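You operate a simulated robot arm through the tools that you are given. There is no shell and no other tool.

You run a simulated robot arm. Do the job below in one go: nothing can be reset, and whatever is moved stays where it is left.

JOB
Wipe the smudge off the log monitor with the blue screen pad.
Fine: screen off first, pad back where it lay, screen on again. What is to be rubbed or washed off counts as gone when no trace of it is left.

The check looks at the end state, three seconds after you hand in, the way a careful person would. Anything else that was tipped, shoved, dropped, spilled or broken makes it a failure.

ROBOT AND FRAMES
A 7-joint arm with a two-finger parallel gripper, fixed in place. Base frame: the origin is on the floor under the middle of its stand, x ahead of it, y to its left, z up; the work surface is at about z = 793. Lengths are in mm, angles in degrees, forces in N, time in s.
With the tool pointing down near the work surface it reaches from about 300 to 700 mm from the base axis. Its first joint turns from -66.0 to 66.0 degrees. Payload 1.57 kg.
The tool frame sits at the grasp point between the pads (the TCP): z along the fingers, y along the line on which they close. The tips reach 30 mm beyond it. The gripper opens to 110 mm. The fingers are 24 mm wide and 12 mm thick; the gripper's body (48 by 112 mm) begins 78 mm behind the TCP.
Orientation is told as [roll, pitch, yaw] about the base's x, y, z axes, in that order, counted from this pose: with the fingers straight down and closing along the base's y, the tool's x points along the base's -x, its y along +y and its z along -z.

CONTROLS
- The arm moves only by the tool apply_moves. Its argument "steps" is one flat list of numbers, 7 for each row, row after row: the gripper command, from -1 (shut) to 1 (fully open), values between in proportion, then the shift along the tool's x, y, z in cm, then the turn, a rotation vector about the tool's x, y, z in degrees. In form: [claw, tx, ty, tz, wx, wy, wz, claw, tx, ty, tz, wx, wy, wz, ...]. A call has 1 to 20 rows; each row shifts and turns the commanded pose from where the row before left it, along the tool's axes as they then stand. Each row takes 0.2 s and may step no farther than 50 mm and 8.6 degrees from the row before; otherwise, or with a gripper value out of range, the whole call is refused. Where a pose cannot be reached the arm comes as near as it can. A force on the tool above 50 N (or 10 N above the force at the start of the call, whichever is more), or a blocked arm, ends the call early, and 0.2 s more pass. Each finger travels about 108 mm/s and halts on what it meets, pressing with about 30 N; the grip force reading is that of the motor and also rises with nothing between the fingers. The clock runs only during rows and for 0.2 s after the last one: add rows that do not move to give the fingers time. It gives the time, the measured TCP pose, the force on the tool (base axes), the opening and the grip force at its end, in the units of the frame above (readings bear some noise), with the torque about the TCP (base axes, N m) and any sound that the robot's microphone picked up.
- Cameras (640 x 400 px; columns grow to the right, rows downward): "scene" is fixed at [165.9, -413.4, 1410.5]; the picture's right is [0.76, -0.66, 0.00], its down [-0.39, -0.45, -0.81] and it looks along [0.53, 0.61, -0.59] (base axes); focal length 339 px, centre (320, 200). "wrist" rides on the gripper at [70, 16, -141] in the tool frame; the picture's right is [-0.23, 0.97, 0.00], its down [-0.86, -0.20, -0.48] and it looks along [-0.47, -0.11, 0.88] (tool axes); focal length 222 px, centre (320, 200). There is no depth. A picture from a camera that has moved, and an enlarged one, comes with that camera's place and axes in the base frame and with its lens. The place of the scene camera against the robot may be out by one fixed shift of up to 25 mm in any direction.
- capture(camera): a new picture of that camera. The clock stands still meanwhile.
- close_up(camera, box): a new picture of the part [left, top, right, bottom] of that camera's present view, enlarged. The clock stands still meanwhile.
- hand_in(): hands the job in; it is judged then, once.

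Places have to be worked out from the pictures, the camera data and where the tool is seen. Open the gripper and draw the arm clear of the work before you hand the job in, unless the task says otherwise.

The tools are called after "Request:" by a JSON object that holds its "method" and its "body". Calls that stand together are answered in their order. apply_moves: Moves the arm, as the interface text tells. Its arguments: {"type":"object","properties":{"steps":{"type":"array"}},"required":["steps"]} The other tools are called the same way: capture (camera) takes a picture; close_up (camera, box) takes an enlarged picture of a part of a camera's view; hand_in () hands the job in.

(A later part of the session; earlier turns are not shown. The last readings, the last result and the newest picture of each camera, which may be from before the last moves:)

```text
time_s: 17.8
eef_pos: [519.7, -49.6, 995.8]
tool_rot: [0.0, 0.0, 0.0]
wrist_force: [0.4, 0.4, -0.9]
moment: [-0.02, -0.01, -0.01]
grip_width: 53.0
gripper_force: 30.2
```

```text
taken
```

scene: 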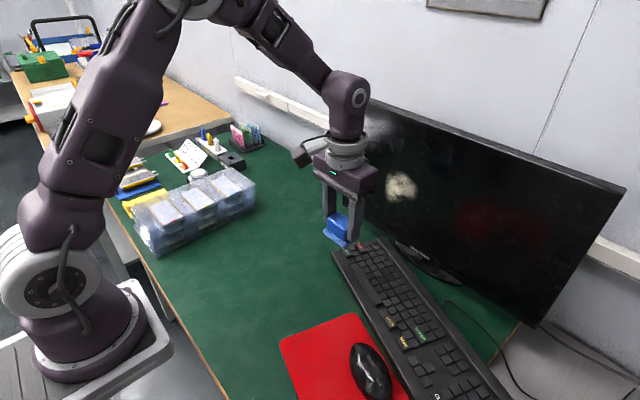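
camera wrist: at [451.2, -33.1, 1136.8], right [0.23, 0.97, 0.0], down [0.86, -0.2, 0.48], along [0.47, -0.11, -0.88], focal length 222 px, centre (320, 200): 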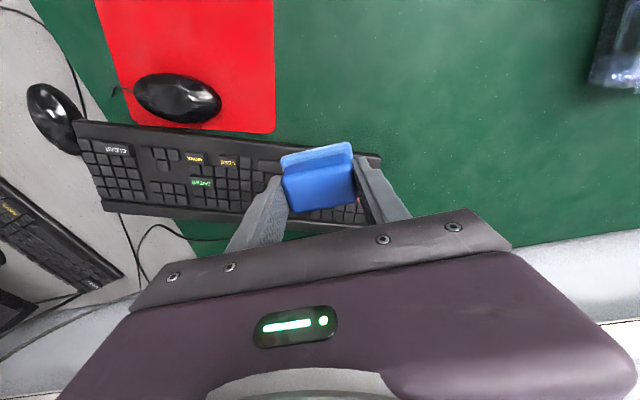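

The pad is held firmly. I tilt the tool to horizontal so the pad's face points at the screen, staying well short of it.

Request:
{"method": "apply_moves", "body": {"steps": [-1, 0, 0, 0, 0, -8.5, 0, -1, 0, 0, 0, 0, -8.5, 0, -1, 0, 0, 0, 0, -8.5, 0, -1, 0, 0, 0, 0, -8.5, 0, -1, 0, 0, 0, 0, -8.5, 0, -1, 0, 0, 0, 0, -8.5, 0, -1, 0, 0, 0, 0, -8.5, 0, -1, 0, 0, 0, 0, -8.5, 0, -1, 0, 0, 0, 0, -8.5, 0, -1, 0, 0, 0, 0, -8.5, 0, -1, 0, 0, 0, 0, -5, 0, -1, 0, 0, 0, 0, 0, 0]}}

Request:
{"method": "capture", "body": {"camera": "wrist"}}

Request:
{"method": "capture", "body": {"camera": "scene"}}

Request:
{"method": "close_up", "body": {"camera": "scene", "box": [290, 130, 450, 230]}}

```text
time_s: 20.4
eef_pos: [567.1, -32.2, 1000.3]
tool_rot: [0.4, -87.6, -0.4]
wrist_force: [-0.8, 0.1, -0.1]
moment: [0.03, 0.01, 0.0]
grip_width: 53.2
gripper_force: 30.5
out of reach, approached as far as the arm can: row 7, 8, 9, 10, 11
```

```text
taken
camera wrist: at [424.2, -16.4, 936.0], right [0.01, 0.97, 0.23], down [-0.44, -0.2, 0.87], along [0.9, -0.11, 0.43], focal length 222 px, centre (320, 200)
```

wrist: 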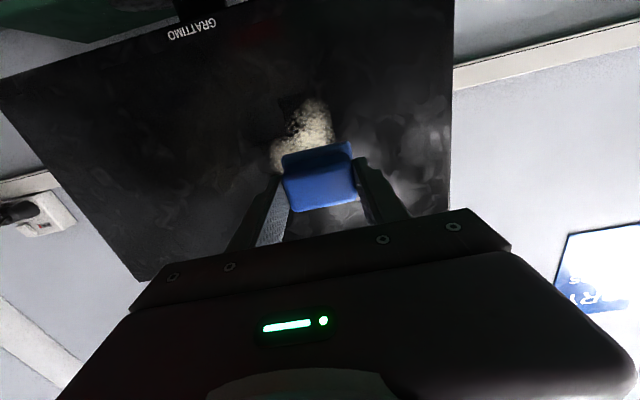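

```text
taken
```

scene: 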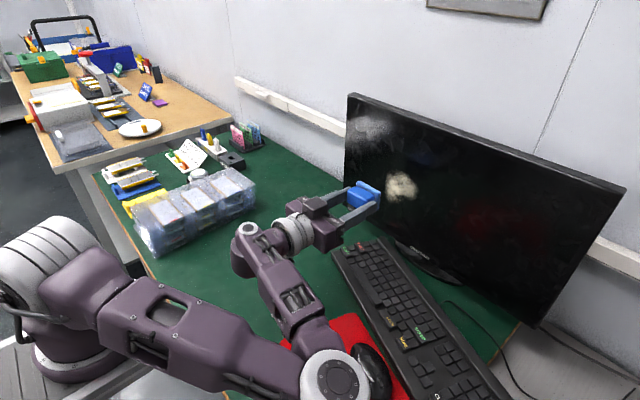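

```text
4.00 times, centred on (370, 180) of scene
camera zoom: at [165.9, -413.4, 1410.5], right [0.76, -0.66, 0.0], down [-0.39, -0.45, -0.81], along [0.53, 0.61, -0.59], focal length 1357 px, centre (120, 280)
```

zoom: 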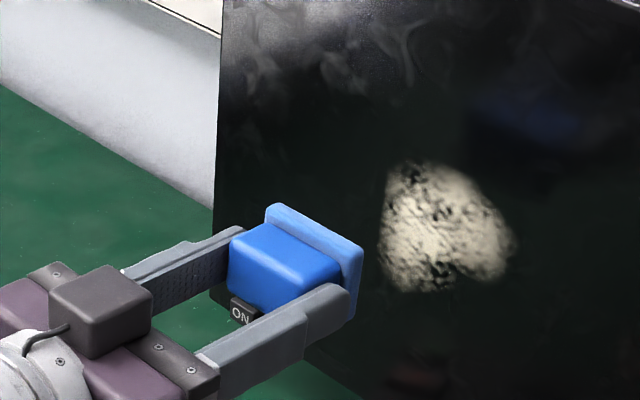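

The arm had to approach this tilt with its elbow swung out and stopped a bit off the commanded pose (567, −32, 1000 at −87.6°). Before going on I check that the elbow is clear of the mouse and keyboard.

Request:
{"method": "close_up", "body": {"camera": "scene", "box": [240, 250, 480, 400]}}

Request:
{"method": "close_up", "body": {"camera": "wrist", "box": [200, 70, 440, 220]}}

```text
2.67 times, centred on (360, 325) of scene
camera zoom: at [165.9, -413.4, 1410.5], right [0.76, -0.66, 0.0], down [-0.39, -0.45, -0.81], along [0.53, 0.61, -0.59], focal length 904 px, centre (213, -133)
```

zoom: 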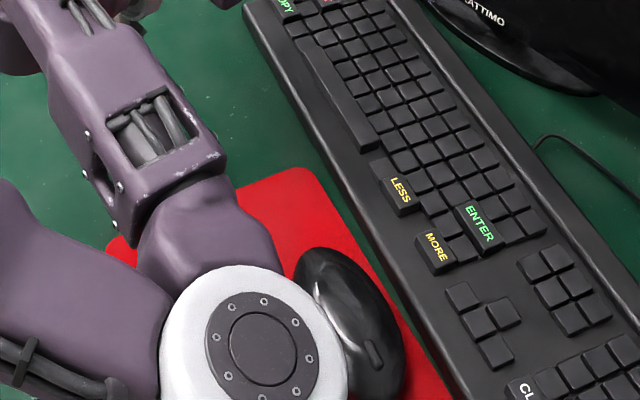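

```text
2.67 times, centred on (320, 145) of wrist
camera zoom: at [424.2, -16.4, 936.0], right [0.01, 0.97, 0.23], down [-0.44, -0.2, 0.87], along [0.9, -0.11, 0.43], focal length 592 px, centre (320, 347)
```

zoom: 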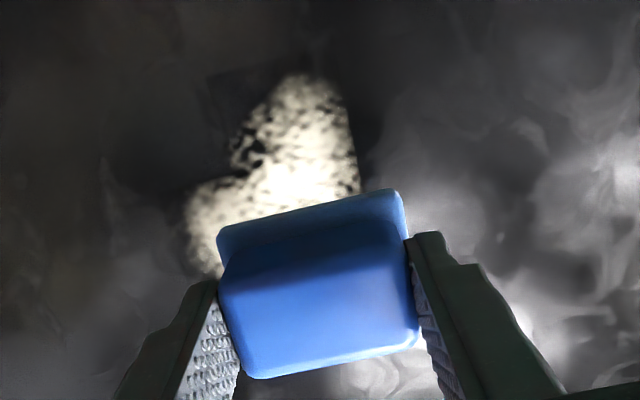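

The mouse is where it was and the elbow works out at about z ≈ 1000, well clear of it. I now test a small forward step to learn whether the commanded pose still counts from the nominal one.

Request:
{"method": "apply_moves", "body": {"steps": [-1, 0, 0, 2, 0, 0, 0, -1, 0, 0, 0, 0, 0, 0]}}

```text
time_s: 21.0
eef_pos: [588.6, -31.3, 999.8]
tool_rot: [-161.2, -89.9, 161.3]
wrist_force: [-0.2, 0.3, 0.2]
moment: [-0.03, 0.05, 0.01]
grip_width: 52.8
gripper_force: 30.7
```

The tool is now exactly horizontal and followed the step from its actual place. I read the pose again and view the situation.

Request:
{"method": "apply_moves", "body": {"steps": [-1, 0, 0, 0, 0, 0, 0]}}

Request:
{"method": "capture", "body": {"camera": "scene"}}

Request:
{"method": "capture", "body": {"camera": "wrist"}}

```text
time_s: 21.4
eef_pos: [587.9, -33.2, 998.6]
tool_rot: [-152.5, -90.0, 152.4]
wrist_force: [0.2, 0.2, -0.9]
moment: [-0.01, 0.01, -0.01]
grip_width: 53.1
gripper_force: 29.9
```

```text
taken
```

scene: 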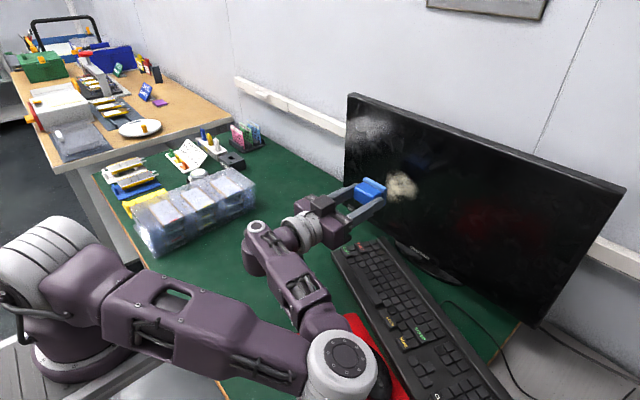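

```text
taken
camera wrist: at [447.0, -16.4, 929.0], right [0.0, 0.97, 0.23], down [-0.48, -0.2, 0.85], along [0.88, -0.11, 0.47], focal length 222 px, centre (320, 200)
```

wrist: 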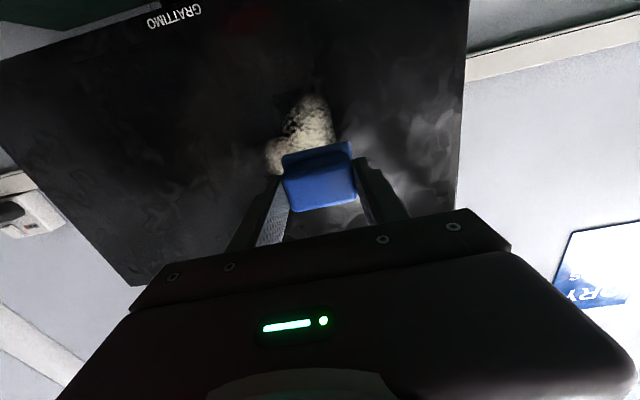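

Pose is now (588, −32.5, 999), pad face at about x ≈ 632, square to the screen. I move to 20 mm short of the screen, in front of the smudge's upper left part.

Request:
{"method": "apply_moves", "body": {"steps": [-1, -1, 0.2, 2.2, 0, 0, 0, -1, -1, 0.2, 2.2, 0, 0, 0, -1, 0, 0, 0, 0, 0, 0]}}

Request:
{"method": "close_up", "body": {"camera": "scene", "box": [320, 130, 480, 230]}}

Request:
{"method": "capture", "body": {"camera": "wrist"}}

```text
time_s: 22.2
eef_pos: [632.3, -28.1, 1019.4]
tool_rot: [115.0, -90.0, -115.1]
wrist_force: [-0.3, 0.6, -0.6]
moment: [0.0, 0.01, 0.0]
grip_width: 52.8
gripper_force: 29.7
```

```text
4.00 times, centred on (400, 180) of scene
camera zoom: at [166.0, -413.4, 1410.5], right [0.76, -0.66, 0.0], down [-0.39, -0.45, -0.81], along [0.53, 0.61, -0.59], focal length 1357 px, centre (0, 280)
```

zoom: 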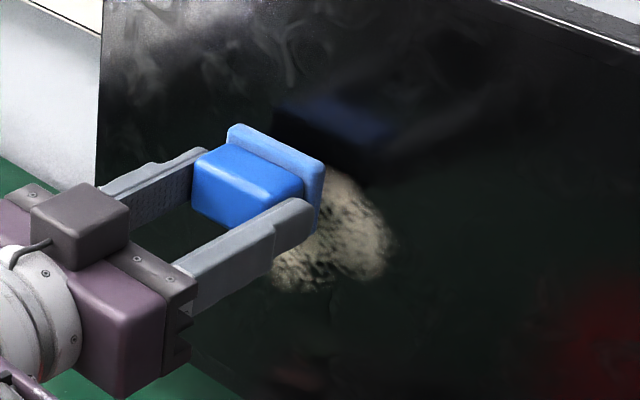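

```text
taken
camera wrist: at [492.1, -12.5, 949.0], right [0.0, 0.97, 0.23], down [-0.48, -0.2, 0.86], along [0.88, -0.11, 0.47], focal length 222 px, centre (320, 200)
```

wrist: 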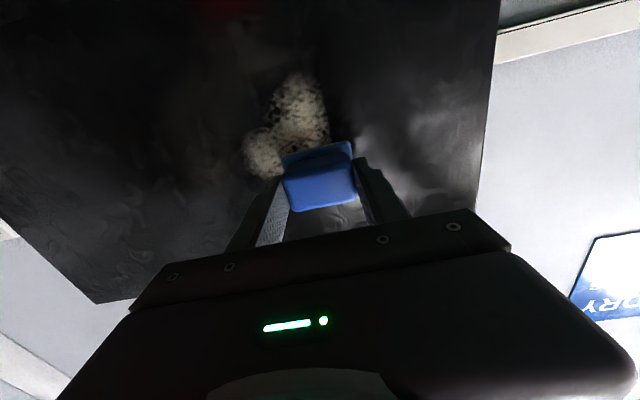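

The pad's reflection in the dark glass agrees with a gap of about 22–25 mm. I advance 16 mm, then creep in 1–2 mm steps until contact force shows.

Request:
{"method": "apply_moves", "body": {"steps": [-1, 0, 0, 0.6, 0, 0, 0, -1, 0, 0, 0.6, 0, 0, 0, -1, 0, 0, 0.4, 0, 0, 0, -1, 0, 0, 0, 0, 0, 0]}}

Request:
{"method": "apply_moves", "body": {"steps": [-1, 0, 0, 0.2, 0, 0, 0]}}

Request:
{"method": "apply_moves", "body": {"steps": [-1, 0, 0, 0.15, 0, 0, 0]}}

Request:
{"method": "close_up", "body": {"camera": "scene", "box": [340, 130, 460, 205]}}

```text
time_s: 23.2
eef_pos: [646.9, -28.2, 1020.4]
tool_rot: [24.9, -90.1, -24.8]
wrist_force: [-28.1, -0.7, 1.7]
moment: [-0.05, 0.03, -0.02]
grip_width: 53.0
gripper_force: 29.9
```

```text
time_s: 23.6
eef_pos: [648.8, -27.5, 1020.7]
tool_rot: [-22.0, -90.1, 21.9]
wrist_force: [-29.4, -0.8, -0.4]
moment: [-0.05, 0.07, -0.08]
grip_width: 53.2
gripper_force: 30.0
```

```text
time_s: 24.0
eef_pos: [649.9, -28.4, 1020.9]
tool_rot: [22.1, -89.9, -22.2]
wrist_force: [-28.0, -1.2, -2.3]
moment: [-0.03, 0.14, -0.02]
grip_width: 52.9
gripper_force: 29.5
```

```text
5.33 times, centred on (400, 168) of scene
camera zoom: at [165.2, -413.4, 1410.6], right [0.76, -0.66, 0.0], down [-0.39, -0.45, -0.81], along [0.53, 0.61, -0.59], focal length 1809 px, centre (-107, 373)
```

zoom: 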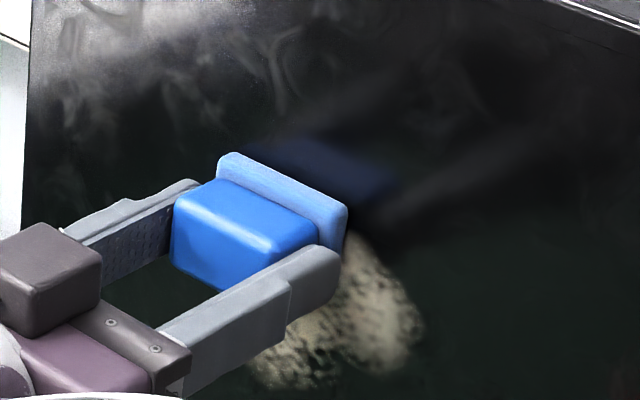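

Contact came sooner than expected (TCP x ≈ 646) and at about 28 N, more than I want. I back off 4 mm at once and then check that the monitor has not shifted.

Request:
{"method": "apply_moves", "body": {"steps": [-1, 0, 0, -0.4, 0, 0, 0]}}

Request:
{"method": "capture", "body": {"camera": "scene"}}

Request:
{"method": "close_up", "body": {"camera": "scene", "box": [340, 85, 500, 185]}}

Request:
{"method": "close_up", "body": {"camera": "scene", "box": [390, 230, 550, 330]}}

```text
time_s: 24.4
eef_pos: [647.6, -28.1, 1020.4]
tool_rot: [-178.8, -89.8, 178.8]
wrist_force: [1.3, -1.0, -0.3]
moment: [-0.01, 0.03, 0.01]
grip_width: 52.6
gripper_force: 30.2
```

```text
taken
```

scene: 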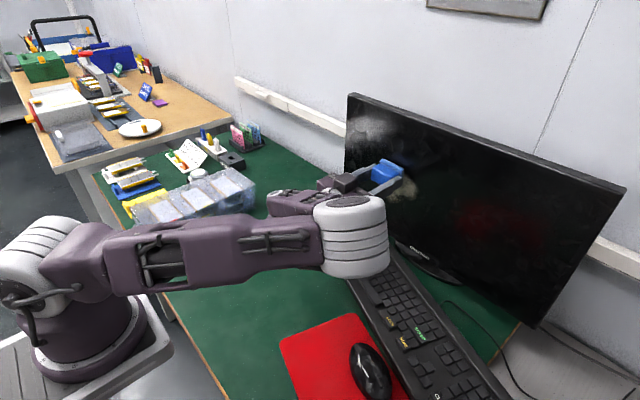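

```text
4.00 times, centred on (420, 135) of scene
camera zoom: at [166.0, -413.4, 1410.5], right [0.76, -0.66, 0.0], down [-0.39, -0.45, -0.81], along [0.53, 0.61, -0.59], focal length 1357 px, centre (-80, 460)
```

zoom: 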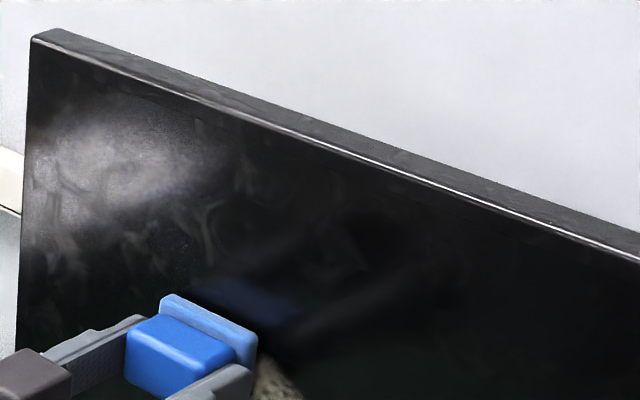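

```text
4.00 times, centred on (470, 280) of scene
camera zoom: at [166.0, -413.4, 1410.5], right [0.76, -0.66, 0.0], down [-0.39, -0.45, -0.81], along [0.53, 0.61, -0.59], focal length 1357 px, centre (-280, -120)
```

zoom: 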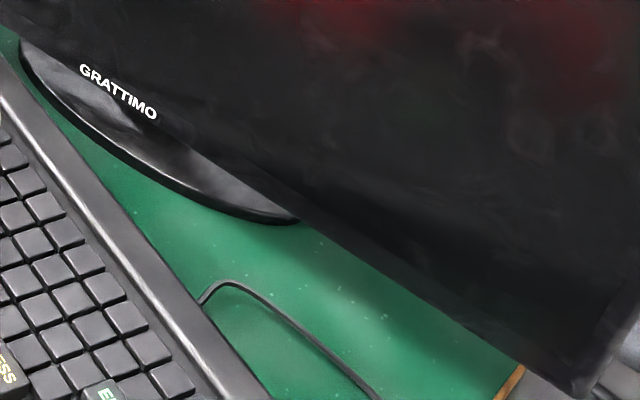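

The monitor, foot and keyboard are exactly where they were; the pad merely slid a little in the fingers. Force is now about zero, so I creep in 1 mm single steps, reading force each time.

Request:
{"method": "apply_moves", "body": {"steps": [-1, 0, 0, 0.1, 0, 0, 0]}}

```text
time_s: 24.8
eef_pos: [647.7, -29.1, 1021.1]
tool_rot: [-150.2, -89.9, 150.1]
wrist_force: [-0.6, 0.5, 0.3]
moment: [-0.01, 0.02, -0.01]
grip_width: 52.8
gripper_force: 30.1
```

No contact yet; another 1 mm.

Request:
{"method": "apply_moves", "body": {"steps": [-1, 0, 0, 0.1, 0, 0, 0]}}

```text
time_s: 25.2
eef_pos: [649.4, -28.1, 1021.0]
tool_rot: [-115.2, -90.0, 115.1]
wrist_force: [-0.1, 0.7, -1.1]
moment: [0.05, 0.01, -0.02]
grip_width: 52.8
gripper_force: 29.4
```

Still free; another 1 mm.

Request:
{"method": "apply_moves", "body": {"steps": [-1, 0, 0, 0.1, 0, 0, 0]}}

```text
time_s: 25.6
eef_pos: [649.1, -30.0, 1021.5]
tool_rot: [12.4, -89.9, -12.2]
wrist_force: [-0.1, 0.2, -0.3]
moment: [0.01, 0.01, 0.02]
grip_width: 52.7
gripper_force: 29.3
```

Commanded x is now ≈ 650.8, still free; earlier it pressed at 651.8. I use 0.5 mm steps.

Request:
{"method": "apply_moves", "body": {"steps": [-1, 0, 0, 0.05, 0, 0, 0]}}

```text
time_s: 26.0
eef_pos: [650.8, -28.8, 1020.5]
tool_rot: [115.3, -90.1, -115.3]
wrist_force: [0.1, 0.3, -0.6]
moment: [0.0, 0.0, 0.01]
grip_width: 52.7
gripper_force: 29.9
```

Request:
{"method": "apply_moves", "body": {"steps": [-1, 0, 0, 0.05, 0, 0, 0]}}

```text
time_s: 26.4
eef_pos: [651.3, -29.4, 1019.7]
tool_rot: [23.6, -89.9, -23.5]
wrist_force: [-12.9, -0.3, 1.0]
moment: [-0.04, 0.01, -0.05]
grip_width: 52.7
gripper_force: 29.7
```

Contact with about 13 N and the monitor stands still at that. I start wiping downward in short strokes, watching the force.

Request:
{"method": "apply_moves", "body": {"steps": [-1, 0.5, 0, -0.01, 0, 0, 0, -1, 0.5, 0, 0, 0, 0, 0]}}

Request:
{"method": "close_up", "body": {"camera": "scene", "box": [340, 130, 460, 205]}}

```text
time_s: 27.0
eef_pos: [649.9, -29.2, 1010.1]
tool_rot: [-153.7, -89.9, 153.7]
wrist_force: [1.5, 0.0, -0.5]
moment: [-0.02, 0.04, 0.01]
grip_width: 53.0
gripper_force: 29.7
```

```text
5.33 times, centred on (400, 168) of scene
camera zoom: at [166.0, -413.4, 1410.5], right [0.76, -0.66, 0.0], down [-0.39, -0.45, -0.81], along [0.53, 0.61, -0.59], focal length 1809 px, centre (-107, 373)
```

zoom: 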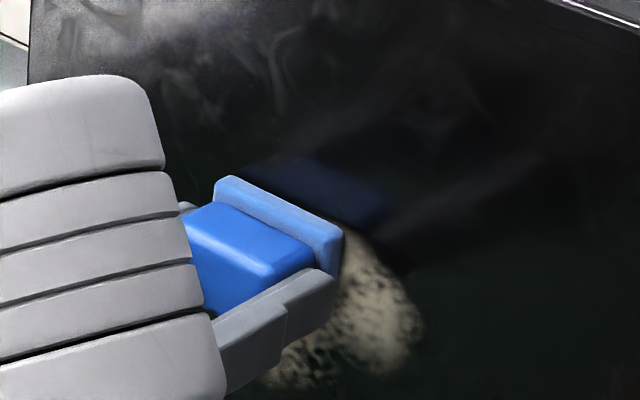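

The force fell to zero on that stroke, so the pad left the glass by a fraction of a millimetre. I step in by 0.4 mm and read.

Request:
{"method": "apply_moves", "body": {"steps": [-1, 0, 0, 0.04, 0, 0, 0]}}

```text
time_s: 27.4
eef_pos: [651.5, -28.0, 1009.8]
tool_rot: [10.5, -90.0, -10.5]
wrist_force: [-1.8, 0.8, -1.3]
moment: [-0.03, 0.03, -0.02]
grip_width: 53.0
gripper_force: 29.9
```

Request:
{"method": "apply_moves", "body": {"steps": [-1, 0, 0, 0.03, 0, 0, 0]}}

```text
time_s: 27.8
eef_pos: [651.0, -28.4, 1010.8]
tool_rot: [-2.9, -89.9, 3.0]
wrist_force: [-17.9, 4.7, -1.0]
moment: [0.0, -0.05, -0.03]
grip_width: 52.9
gripper_force: 30.1
```

About 18 N here. I go down another 10 mm with a 0.3 mm advance, to learn the slope of the glass.

Request:
{"method": "apply_moves", "body": {"steps": [-1, 0.5, 0, 0.015, 0, 0, 0, -1, 0.5, 0, 0.015, 0, 0, 0]}}

Request:
{"method": "close_up", "body": {"camera": "scene", "box": [340, 130, 460, 205]}}

```text
time_s: 28.4
eef_pos: [651.4, -28.5, 1001.3]
tool_rot: [176.8, -89.9, -176.9]
wrist_force: [-22.9, -2.9, 9.8]
moment: [0.08, -0.29, 0.08]
grip_width: 53.0
gripper_force: 30.4
```

```text
5.33 times, centred on (400, 168) of scene
camera zoom: at [165.1, -413.5, 1410.6], right [0.76, -0.66, 0.0], down [-0.39, -0.45, -0.81], along [0.53, 0.61, -0.59], focal length 1809 px, centre (-107, 373)
```

zoom: 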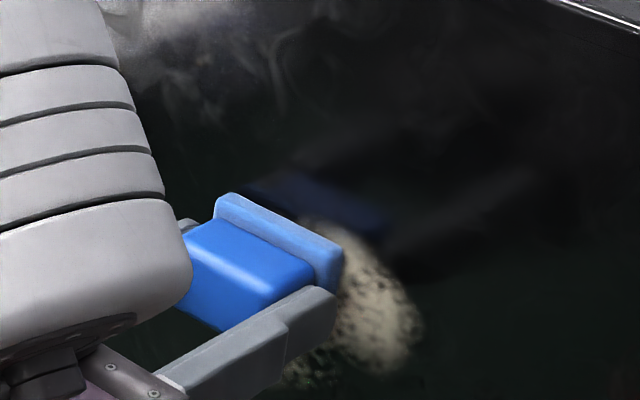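

The pad now drags on the glass (about 23 N normal, 10 N friction). I continue down without further advance.

Request:
{"method": "apply_moves", "body": {"steps": [-1, 0.5, 0, 0, 0, 0, 0, -1, 0.5, 0, 0, 0, 0, 0]}}

```text
time_s: 29.0
eef_pos: [650.7, -27.8, 992.4]
tool_rot: [-171.5, -89.8, 171.7]
wrist_force: [-35.1, -2.1, 14.0]
moment: [-0.01, -0.6, 0.05]
grip_width: 52.8
gripper_force: 30.2
```

Force rose to 35 N; I ease back 0.6 mm and continue.

Request:
{"method": "apply_moves", "body": {"steps": [-1, 0, 0, -0.06, 0, 0, 0]}}

Request:
{"method": "capture", "body": {"camera": "scene"}}

```text
time_s: 29.4
eef_pos: [651.3, -29.3, 990.8]
tool_rot: [-127.3, -90.1, 127.2]
wrist_force: [-16.4, 1.7, 6.3]
moment: [-0.09, -0.47, -0.07]
grip_width: 52.9
gripper_force: 30.3
```

```text
taken
```

scene: 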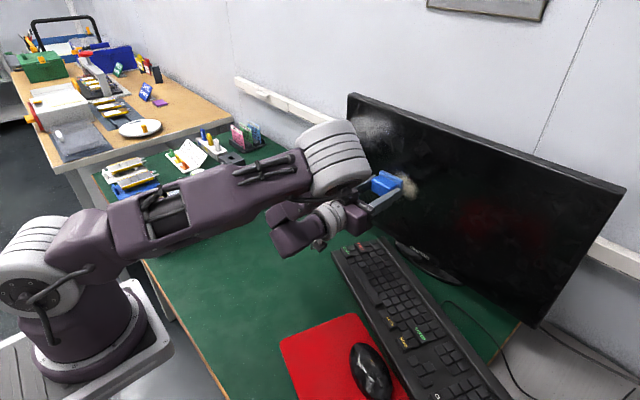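

The monitor has not moved and the arm's elbow has drifted into a higher, freer posture. At 16 N I keep stroking downward.

Request:
{"method": "apply_moves", "body": {"steps": [-1, 0.5, 0, 0, 0, 0, 0, -1, 0.5, 0, 0, 0, 0, 0]}}

```text
time_s: 30.0
eef_pos: [651.7, -28.3, 980.0]
tool_rot: [-154.6, -90.1, 154.5]
wrist_force: [-12.1, -1.2, 5.5]
moment: [0.0, -0.39, -0.05]
grip_width: 52.7
gripper_force: 29.8
```

Steady at 12 N; continue down 15 mm.

Request:
{"method": "apply_moves", "body": {"steps": [-1, 0.5, 0, 0, 0, 0, 0, -1, 0.5, 0, 0, 0, 0, 0, -1, 0.5, 0, 0, 0, 0, 0]}}

Request:
{"method": "close_up", "body": {"camera": "scene", "box": [340, 130, 460, 205]}}

```text
time_s: 30.8
eef_pos: [652.2, -27.7, 965.4]
tool_rot: [-179.5, -89.9, 179.6]
wrist_force: [-17.2, 0.3, 5.7]
moment: [0.01, -0.55, 0.02]
grip_width: 52.9
gripper_force: 29.8
```

```text
5.33 times, centred on (400, 168) of scene
camera zoom: at [165.3, -413.4, 1410.6], right [0.76, -0.66, 0.0], down [-0.39, -0.45, -0.81], along [0.53, 0.61, -0.59], focal length 1809 px, centre (-107, 373)
```

zoom: 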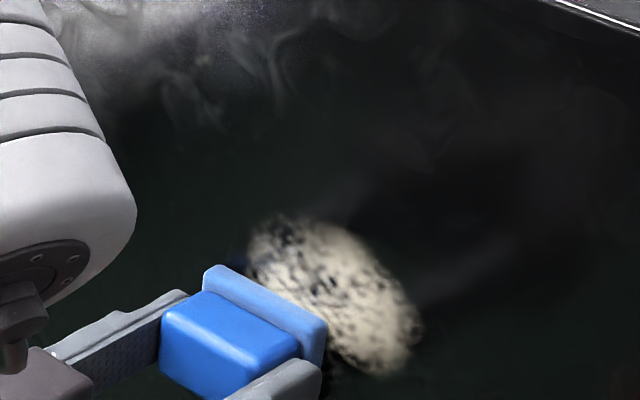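

The stroke passed over the left part of the smudge. I compare it closely with the earlier close-up to see whether it has thinned.

Request:
{"method": "close_up", "body": {"camera": "scene", "box": [360, 160, 440, 210]}}

```text
8.00 times, centred on (400, 185) of scene
camera zoom: at [165.3, -413.4, 1410.6], right [0.76, -0.66, 0.0], down [-0.39, -0.45, -0.81], along [0.53, 0.61, -0.59], focal length 2714 px, centre (-320, 320)
```

zoom: 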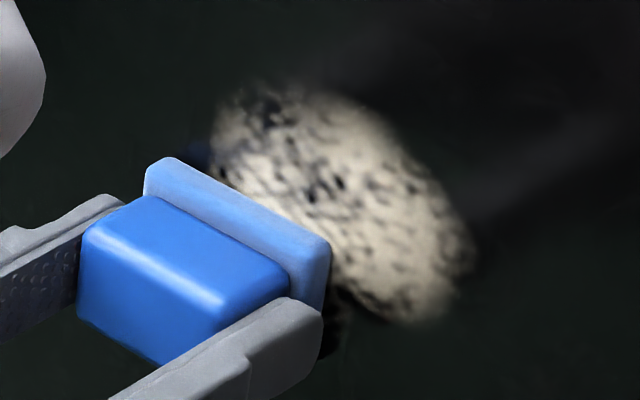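

The left part looks somewhat thinner, so it seems to need repeated rubbing. I continue down to the lower end, then rub back up, watching forces.

Request:
{"method": "apply_moves", "body": {"steps": [-1, 0.5, 0, 0, 0, 0, 0, -1, 0.5, 0, 0, 0, 0, 0, -1, 0.5, 0, 0, 0, 0, 0, -1, 0.5, 0, 0, 0, 0, 0]}}

```text
time_s: 31.8
eef_pos: [651.6, -26.8, 945.4]
tool_rot: [159.5, -90.0, -159.4]
wrist_force: [-11.5, -0.2, 3.3]
moment: [0.02, -0.45, 0.0]
grip_width: 52.8
gripper_force: 30.1
```

Good, still 11.5 N. Now an upward stroke of 40 mm.

Request:
{"method": "apply_moves", "body": {"steps": [-1, -0.5, 0, 0, 0, 0, 0, -1, -0.5, 0, 0, 0, 0, 0, -1, -0.5, 0, 0, 0, 0, 0, -1, -0.5, 0, 0, 0, 0, 0, -1, -0.5, 0, 0, 0, 0, 0, -1, -0.5, 0, 0, 0, 0, 0, -1, -0.5, 0, 0, 0, 0, 0, -1, -0.5, 0, 0, 0, 0, 0]}}

Request:
{"method": "close_up", "body": {"camera": "scene", "box": [360, 160, 440, 210]}}

```text
time_s: 33.6
eef_pos: [650.7, -29.1, 986.4]
tool_rot: [4.3, -89.8, -4.4]
wrist_force: [-18.7, 0.2, -8.2]
moment: [-0.02, -0.12, -0.04]
grip_width: 52.9
gripper_force: 29.6
```

```text
8.00 times, centred on (400, 185) of scene
camera zoom: at [165.6, -413.4, 1410.5], right [0.76, -0.66, 0.0], down [-0.39, -0.45, -0.81], along [0.53, 0.61, -0.59], focal length 2714 px, centre (-320, 320)
```

zoom: 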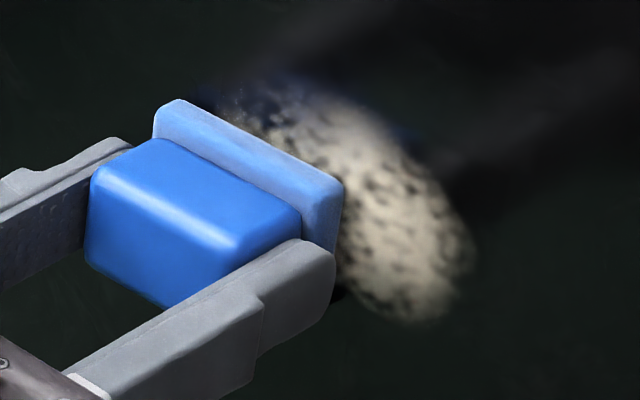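

The upper-left part is visibly thinning. I continue upward to about z ≈ 1030.

Request:
{"method": "apply_moves", "body": {"steps": [-1, -0.5, 0, 0, 0, 0, 0, -1, -0.5, 0, 0, 0, 0, 0, -1, -0.5, 0, 0, 0, 0, 0, -1, -0.5, 0, 0, 0, 0, 0]}}

```text
time_s: 34.4
eef_pos: [651.9, -29.3, 998.2]
tool_rot: [5.2, -89.6, -5.0]
wrist_force: [-21.3, 1.7, 3.6]
moment: [0.0, -0.67, 0.1]
grip_width: 52.9
gripper_force: 29.7
stopped in row 4: the force on the tool passed its limit at 52 N (the readings are from after the stop); the commanded pose is now the measured one
```

The force limit tripped at 52 N on the upstroke, so I back off 1.5 mm and check that the monitor has not shifted and how the pad sits in the fingers.

Request:
{"method": "apply_moves", "body": {"steps": [-1, 0, 0, -0.15, 0, 0, 0]}}

Request:
{"method": "capture", "body": {"camera": "scene"}}

Request:
{"method": "close_up", "body": {"camera": "scene", "box": [340, 85, 500, 185]}}

Request:
{"method": "close_up", "body": {"camera": "scene", "box": [390, 230, 550, 330]}}

Request:
{"method": "close_up", "body": {"camera": "wrist", "box": [200, 70, 440, 220]}}

```text
time_s: 34.8
eef_pos: [651.1, -28.1, 998.7]
tool_rot: [-3.2, -89.7, 3.1]
wrist_force: [1.3, -0.4, 0.1]
moment: [0.01, 0.06, -0.03]
grip_width: 53.2
gripper_force: 29.7
```

```text
taken
```

scene: 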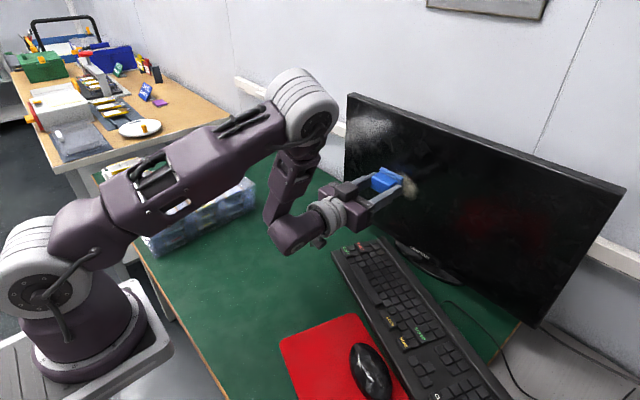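

```text
4.00 times, centred on (420, 135) of scene
camera zoom: at [166.0, -413.4, 1410.5], right [0.76, -0.66, 0.0], down [-0.39, -0.45, -0.81], along [0.53, 0.61, -0.59], focal length 1357 px, centre (-80, 460)
```

zoom: 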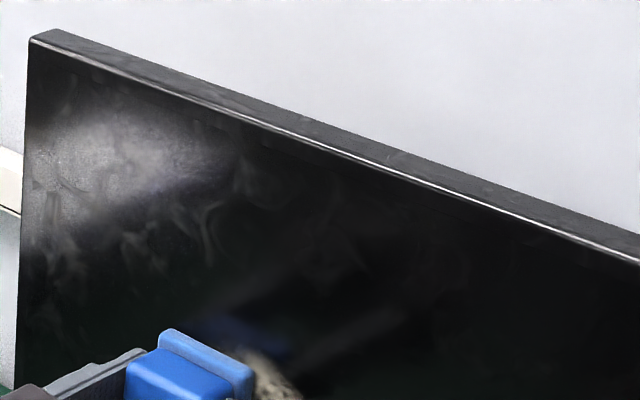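

```text
4.00 times, centred on (470, 280) of scene
camera zoom: at [166.0, -413.4, 1410.5], right [0.76, -0.66, 0.0], down [-0.39, -0.45, -0.81], along [0.53, 0.61, -0.59], focal length 1357 px, centre (-280, -120)
```

zoom: 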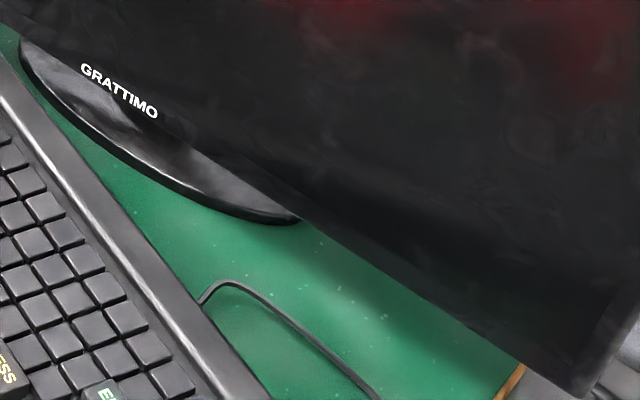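

```text
2.67 times, centred on (320, 145) of wrist
camera zoom: at [509.9, -12.2, 929.3], right [0.0, 0.97, 0.23], down [-0.47, -0.2, 0.86], along [0.88, -0.11, 0.46], focal length 592 px, centre (320, 347)
```

zoom: 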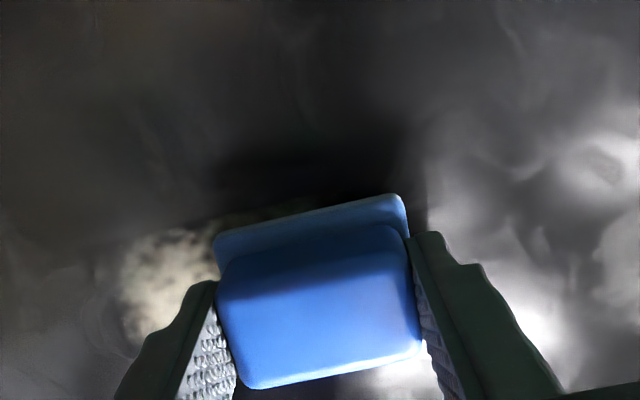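

The monitor stands unmoved, and the wrist view shows the lower-left of the smudge already gone. Side-to-side strokes should load the grip more evenly, so I go up to z ≈ 1012 off the glass and then re-approach gently.

Request:
{"method": "apply_moves", "body": {"steps": [-1, -0.7, 0, -0.05, 0, 0, 0, -1, -0.65, 0, 0, 0, 0, 0, -1, 0, 0, 0.08, 0, 0, 0]}}

```text
time_s: 35.6
eef_pos: [650.6, -29.6, 1010.7]
tool_rot: [2.4, -89.5, -2.6]
wrist_force: [-0.4, -0.1, -0.7]
moment: [-0.02, 0.03, 0.01]
grip_width: 53.0
gripper_force: 29.6
```

Still free. I restore the tilt to −90° and advance 0.5 mm.

Request:
{"method": "apply_moves", "body": {"steps": [-1, 0, 0, 0.05, 0, -0.4, 0]}}

```text
time_s: 36.0
eef_pos: [650.5, -29.4, 1011.6]
tool_rot: [70.1, -90.0, -70.3]
wrist_force: [-4.6, -0.7, -0.8]
moment: [0.02, -0.05, 0.05]
grip_width: 52.8
gripper_force: 29.3
```

Light contact (4.6 N). I add 0.2 mm and begin a sideways stroke to the right (−y).

Request:
{"method": "apply_moves", "body": {"steps": [-1, 0, 0, 0.02, 0, 0, 0, -1, 0, -0.5, 0, 0, 0, 0, -1, 0, -0.5, 0, 0, 0, 0, -1, 0, -0.5, 0, 0, 0, 0]}}

```text
time_s: 37.0
eef_pos: [650.7, -42.1, 1011.8]
tool_rot: [21.1, -89.9, -21.2]
wrist_force: [-16.7, 8.0, -2.7]
moment: [-0.06, -0.09, 0.13]
grip_width: 52.9
gripper_force: 30.2
```

16.7 N with proper sliding friction. Continue right in 20 mm pieces.

Request:
{"method": "apply_moves", "body": {"steps": [-1, 0, -0.5, 0, 0, 0, 0, -1, 0, -0.5, 0, 0, 0, 0, -1, 0, -0.5, 0, 0, 0, 0, -1, 0, -0.5, 0, 0, 0, 0]}}

Request:
{"method": "close_up", "body": {"camera": "scene", "box": [360, 160, 440, 210]}}

```text
time_s: 38.0
eef_pos: [651.8, -63.9, 1011.8]
tool_rot: [-24.3, -90.0, 24.2]
wrist_force: [-33.4, 12.1, -2.8]
moment: [-0.02, 0.21, 0.55]
grip_width: 52.6
gripper_force: 29.7
```

```text
8.00 times, centred on (400, 185) of scene
camera zoom: at [165.0, -413.0, 1410.7], right [0.76, -0.66, 0.0], down [-0.39, -0.45, -0.81], along [0.53, 0.61, -0.59], focal length 2714 px, centre (-320, 320)
```

zoom: 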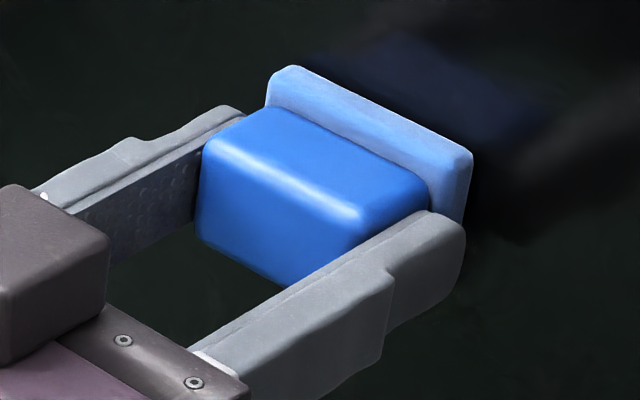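

The upper-left part is now clean. Force has grown to 33 N, so I ease back 0.6 mm and continue right with a slight retreat.

Request:
{"method": "apply_moves", "body": {"steps": [-1, 0, 0, -0.06, 0, 0, 0]}}

```text
time_s: 38.4
eef_pos: [651.7, -64.6, 1012.4]
tool_rot: [-160.6, -90.0, 160.5]
wrist_force: [-11.9, 4.6, -3.2]
moment: [0.01, 0.32, 0.34]
grip_width: 52.8
gripper_force: 29.7
```

Request:
{"method": "apply_moves", "body": {"steps": [-1, 0, -0.5, -0.01, 0, 0, 0, -1, 0, -0.5, -0.01, 0, 0, 0, -1, 0, -0.5, -0.01, 0, 0, 0, -1, 0, -0.5, -0.01, 0, 0, 0]}}

```text
time_s: 39.4
eef_pos: [650.1, -84.3, 1013.1]
tool_rot: [-172.9, -89.9, 173.0]
wrist_force: [-0.1, 0.1, -0.1]
moment: [0.0, 0.0, -0.02]
grip_width: 52.9
gripper_force: 30.1
```

Contact was lost near y ≈ −84; I step in 0.3 mm.

Request:
{"method": "apply_moves", "body": {"steps": [-1, 0, 0, 0.03, 0, 0, 0]}}

```text
time_s: 39.8
eef_pos: [650.9, -83.5, 1012.1]
tool_rot: [179.9, -89.9, -180.0]
wrist_force: [-12.0, -0.1, 3.7]
moment: [-0.01, -0.14, 0.06]
grip_width: 52.9
gripper_force: 29.1
```

12 N again. Now the return stroke to the left (+y) with small advances to follow the glass.

Request:
{"method": "apply_moves", "body": {"steps": [-1, 0, 0.5, 0.003, 0, 0, 0, -1, 0, 0.5, 0.003, 0, 0, 0, -1, 0, 0.5, 0.003, 0, 0, 0, -1, 0, 0.5, 0.003, 0, 0, 0]}}

Request:
{"method": "close_up", "body": {"camera": "scene", "box": [360, 160, 440, 210]}}

```text
time_s: 40.8
eef_pos: [651.8, -62.3, 1013.6]
tool_rot: [151.1, -90.0, -151.1]
wrist_force: [-7.3, -3.4, -0.7]
moment: [0.02, 0.03, -0.19]
grip_width: 53.1
gripper_force: 29.7
```

```text
8.00 times, centred on (400, 185) of scene
camera zoom: at [165.7, -413.5, 1410.5], right [0.76, -0.66, 0.0], down [-0.39, -0.45, -0.81], along [0.53, 0.61, -0.59], focal length 2714 px, centre (-320, 320)
```

zoom: 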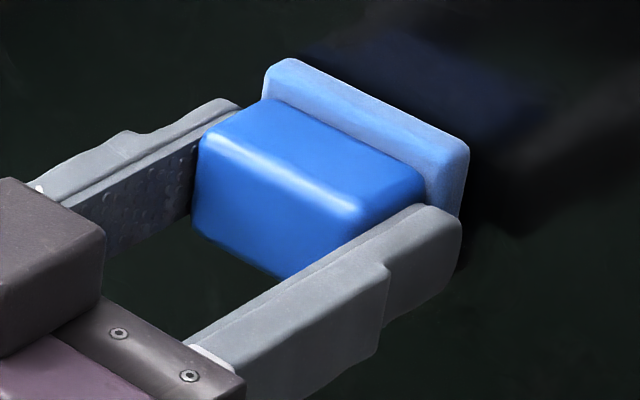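

Good progress at 7 N. Continue left with small advances.

Request:
{"method": "apply_moves", "body": {"steps": [-1, 0, 0.5, 0.01, 0, 0, 0, -1, 0, 0.5, 0.005, 0, 0, 0, -1, 0, 0.5, 0.005, 0, 0, 0, -1, 0, 0.5, 0.005, 0, 0, 0]}}

```text
time_s: 41.8
eef_pos: [652.5, -41.7, 1011.8]
tool_rot: [118.1, -90.1, -118.1]
wrist_force: [-4.0, -1.1, -0.5]
moment: [0.06, -0.09, -0.08]
grip_width: 53.2
gripper_force: 29.9
```

Now I move down to z ≈ 987 in contact, to begin the middle band.

Request:
{"method": "apply_moves", "body": {"steps": [-1, 0.5, 0, 0.02, 0, 0, 0, -1, 0.5, 0, 0, 0, 0, 0, -1, 0.5, 0, 0, 0, 0, 0]}}

Request:
{"method": "close_up", "body": {"camera": "scene", "box": [360, 160, 440, 210]}}

```text
time_s: 42.6
eef_pos: [652.0, -43.4, 996.4]
tool_rot: [140.3, -90.0, -140.3]
wrist_force: [-0.3, 0.4, -0.9]
moment: [-0.04, 0.04, 0.0]
grip_width: 52.9
gripper_force: 29.9
```

```text
8.00 times, centred on (400, 185) of scene
camera zoom: at [166.0, -413.4, 1410.5], right [0.76, -0.66, 0.0], down [-0.39, -0.45, -0.81], along [0.53, 0.61, -0.59], focal length 2714 px, centre (-320, 320)
```

zoom: 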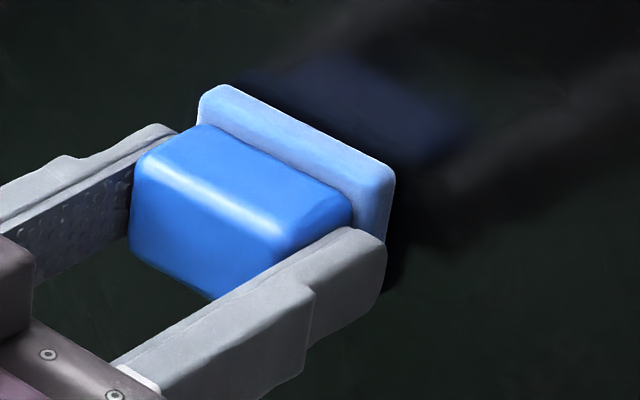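

The upper and right parts already look clean. Contact slipped off again, so I step in 0.4 mm.

Request:
{"method": "apply_moves", "body": {"steps": [-1, 0, 0, 0.04, 0, 0, 0]}}

```text
time_s: 43.0
eef_pos: [650.3, -43.2, 996.5]
tool_rot: [21.6, -90.0, -21.6]
wrist_force: [-4.5, 0.4, -0.1]
moment: [0.03, -0.06, 0.01]
grip_width: 53.0
gripper_force: 30.3
```

Contact at 4.5 N; I press 0.3 mm more and stroke down 20 mm.

Request:
{"method": "apply_moves", "body": {"steps": [-1, 0, 0, 0.03, 0, 0, 0, -1, 0.5, 0, 0, 0, 0, 0, -1, 0.5, 0, 0, 0, 0, 0, -1, 0.5, 0, 0, 0, 0, 0]}}

```text
time_s: 44.0
eef_pos: [650.9, -43.6, 982.5]
tool_rot: [172.9, -89.9, -173.0]
wrist_force: [-14.1, 0.1, 5.6]
moment: [0.01, -0.36, 0.06]
grip_width: 53.0
gripper_force: 30.0
```

14 N. Now a right-hand stroke at z ≈ 982.

Request:
{"method": "apply_moves", "body": {"steps": [-1, 0, -0.5, 0, 0, 0, 0, -1, 0, -0.5, 0, 0, 0, 0, -1, 0, -0.5, 0, 0, 0, 0, -1, 0, -0.5, 0, 0, 0, 0]}}

```text
time_s: 45.0
eef_pos: [652.9, -62.2, 981.3]
tool_rot: [23.5, -89.9, -23.5]
wrist_force: [-37.4, 13.5, -4.5]
moment: [-0.15, -0.37, 0.37]
grip_width: 52.8
gripper_force: 30.2
```

37 N; ease back 0.6 mm.

Request:
{"method": "apply_moves", "body": {"steps": [-1, 0, 0, -0.06, 0, 0, 0]}}

```text
time_s: 45.4
eef_pos: [651.9, -63.2, 981.6]
tool_rot: [21.7, -89.8, -21.6]
wrist_force: [-29.3, 11.8, -5.8]
moment: [-0.11, -0.12, 0.43]
grip_width: 52.8
gripper_force: 30.0
```

Request:
{"method": "apply_moves", "body": {"steps": [-1, 0, 0, -0.05, 0, 0, 0]}}

```text
time_s: 45.8
eef_pos: [651.7, -62.6, 981.6]
tool_rot: [-175.7, -89.9, 175.7]
wrist_force: [-19.0, 7.1, -4.9]
moment: [-0.11, 0.02, 0.37]
grip_width: 53.1
gripper_force: 29.8
```

19 N; continue right 20 mm with a small retreat.

Request:
{"method": "apply_moves", "body": {"steps": [-1, 0, -0.5, -0.01, 0, 0, 0, -1, 0, -0.5, -0.005, 0, 0, 0, -1, 0, -0.5, -0.005, 0, 0, 0, -1, 0, -0.5, 0, 0, 0, 0]}}

Request:
{"method": "close_up", "body": {"camera": "scene", "box": [350, 150, 446, 210]}}

```text
time_s: 46.8
eef_pos: [651.7, -83.9, 982.4]
tool_rot: [-175.4, -89.9, 175.2]
wrist_force: [-8.0, 3.9, -0.5]
moment: [-0.09, -0.17, 0.16]
grip_width: 52.7
gripper_force: 30.4
```

```text
6.67 times, centred on (398, 180) of scene
camera zoom: at [165.7, -413.3, 1410.6], right [0.76, -0.66, 0.0], down [-0.39, -0.45, -0.81], along [0.53, 0.61, -0.59], focal length 2261 px, centre (-200, 333)
```

zoom: 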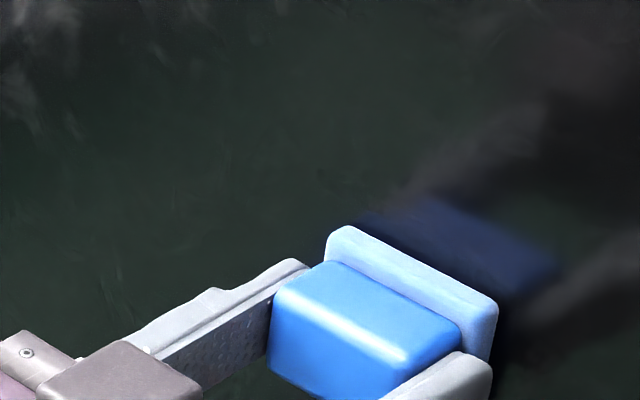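

The top and left now look clean. I stroke down to z ≈ 962 at this side and then left.

Request:
{"method": "apply_moves", "body": {"steps": [-1, 0.5, 0, 0.01, 0, 0, 0, -1, 0.5, 0, 0.005, 0, 0, 0, -1, 0.5, 0, 0, 0, 0, 0, -1, 0.5, 0, 0, 0, 0, 0]}}

```text
time_s: 47.8
eef_pos: [652.0, -84.2, 962.9]
tool_rot: [159.5, -89.8, -159.4]
wrist_force: [-0.9, -0.4, -0.9]
moment: [-0.03, -0.01, 0.0]
grip_width: 52.6
gripper_force: 29.7
```

Request:
{"method": "apply_moves", "body": {"steps": [-1, 0, 0, 0.04, 0, 0, 0]}}

```text
time_s: 48.2
eef_pos: [651.6, -83.1, 963.8]
tool_rot: [145.8, -90.0, -145.9]
wrist_force: [-2.5, -0.1, -0.1]
moment: [0.02, -0.06, -0.01]
grip_width: 52.9
gripper_force: 29.8
```

Light contact; 0.3 mm more, then stroke left.

Request:
{"method": "apply_moves", "body": {"steps": [-1, 0, 0, 0.03, 0, 0, 0, -1, 0, 0.5, 0.003, 0, 0, 0, -1, 0, 0.5, 0.003, 0, 0, 0, -1, 0, 0.5, 0.003, 0, 0, 0]}}

```text
time_s: 49.2
eef_pos: [650.8, -70.2, 963.0]
tool_rot: [-4.2, -90.0, 4.0]
wrist_force: [-6.5, -2.2, -1.3]
moment: [0.07, -0.1, -0.07]
grip_width: 52.6
gripper_force: 30.0
```

Request:
{"method": "apply_moves", "body": {"steps": [-1, 0, 0.5, 0.015, 0, 0, 0, -1, 0, 0.5, 0.008, 0, 0, 0, -1, 0, 0.5, 0.008, 0, 0, 0, -1, 0, 0.5, 0.008, 0, 0, 0]}}

```text
time_s: 50.2
eef_pos: [652.9, -48.3, 961.8]
tool_rot: [52.1, -90.0, -52.1]
wrist_force: [-8.5, -3.9, -0.5]
moment: [0.08, -0.15, -0.1]
grip_width: 53.0
gripper_force: 30.2
```

8.5 N, steady. Continue left to y ≈ −28.

Request:
{"method": "apply_moves", "body": {"steps": [-1, 0, 0.5, 0.008, 0, 0, 0, -1, 0, 0.5, 0.008, 0, 0, 0, -1, 0, 0.5, 0.008, 0, 0, 0, -1, 0, 0.5, 0.008, 0, 0, 0]}}

Request:
{"method": "close_up", "body": {"camera": "scene", "box": [350, 150, 446, 210]}}

Request:
{"method": "close_up", "body": {"camera": "wrist", "box": [160, 20, 400, 170]}}

```text
time_s: 51.2
eef_pos: [652.5, -30.1, 960.6]
tool_rot: [-5.1, -89.9, 5.0]
wrist_force: [-30.8, -11.6, -2.0]
moment: [0.25, -0.62, -0.2]
grip_width: 52.8
gripper_force: 29.5
```

```text
6.67 times, centred on (398, 180) of scene
camera zoom: at [165.1, -413.7, 1410.5], right [0.76, -0.66, 0.0], down [-0.39, -0.45, -0.81], along [0.53, 0.61, -0.59], focal length 2261 px, centre (-200, 333)
```

zoom: 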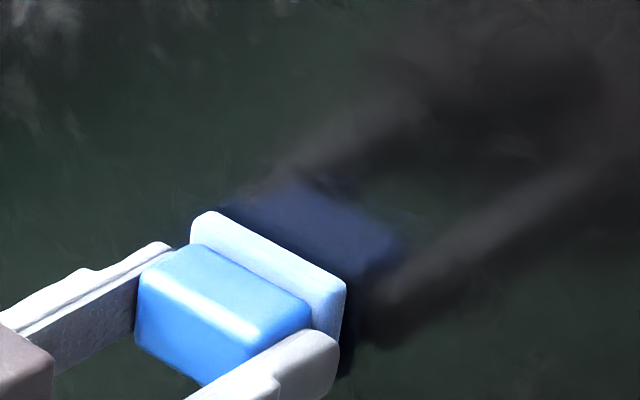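

```text
2.67 times, centred on (280, 95) of wrist
camera zoom: at [511.2, -13.2, 890.8], right [0.0, 0.97, 0.23], down [-0.48, -0.2, 0.86], along [0.88, -0.11, 0.47], focal length 592 px, centre (427, 480)
```

zoom: 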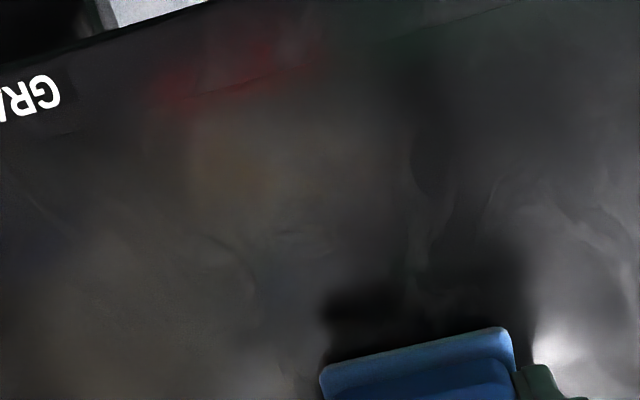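

The smudge appears gone in both views. I ease off to lower force and do an additional stroke along the lower edge and left edge to be thorough.

Request:
{"method": "apply_moves", "body": {"steps": [-1, 0, 0, -0.07, 0, 0, 0]}}

```text
time_s: 51.6
eef_pos: [651.3, -29.9, 961.2]
tool_rot: [24.9, -89.9, -24.8]
wrist_force: [-25.0, -9.1, -5.5]
moment: [0.19, -0.33, -0.38]
grip_width: 52.9
gripper_force: 30.5
```

Request:
{"method": "apply_moves", "body": {"steps": [-1, 0, 0, -0.05, 0, 0, 0]}}

```text
time_s: 52.0
eef_pos: [653.3, -27.8, 961.1]
tool_rot: [153.2, -90.0, -153.0]
wrist_force: [-13.4, -3.4, -3.1]
moment: [0.11, -0.18, -0.28]
grip_width: 52.9
gripper_force: 30.6
```

13 N. Stroke left to y ≈ −20 and down to z ≈ 948.

Request:
{"method": "apply_moves", "body": {"steps": [-1, 0, 0.5, 0, 0, 0, 0, -1, 0, 0.4, 0, 0, 0, 0, -1, 0.5, 0, 0, 0, 0, 0, -1, 0.5, 0, 0, 0, 0, 0, -1, 0.3, 0, 0, 0, 0, 0]}}

```text
time_s: 53.2
eef_pos: [652.2, -18.3, 948.9]
tool_rot: [164.9, -89.9, -164.8]
wrist_force: [-11.1, 0.3, 4.1]
moment: [0.0, -0.39, -0.03]
grip_width: 52.9
gripper_force: 29.7
```

Now a right-hand stroke along the lower edge.

Request:
{"method": "apply_moves", "body": {"steps": [-1, 0, -0.5, -0.005, 0, 0, 0, -1, 0, -0.5, -0.005, 0, 0, 0, -1, 0, -0.5, -0.005, 0, 0, 0, -1, 0, -0.5, -0.005, 0, 0, 0]}}

```text
time_s: 54.2
eef_pos: [650.8, -39.1, 948.8]
tool_rot: [89.5, -90.1, -89.5]
wrist_force: [-0.1, 0.1, -0.1]
moment: [0.01, 0.0, -0.02]
grip_width: 52.9
gripper_force: 30.0
```

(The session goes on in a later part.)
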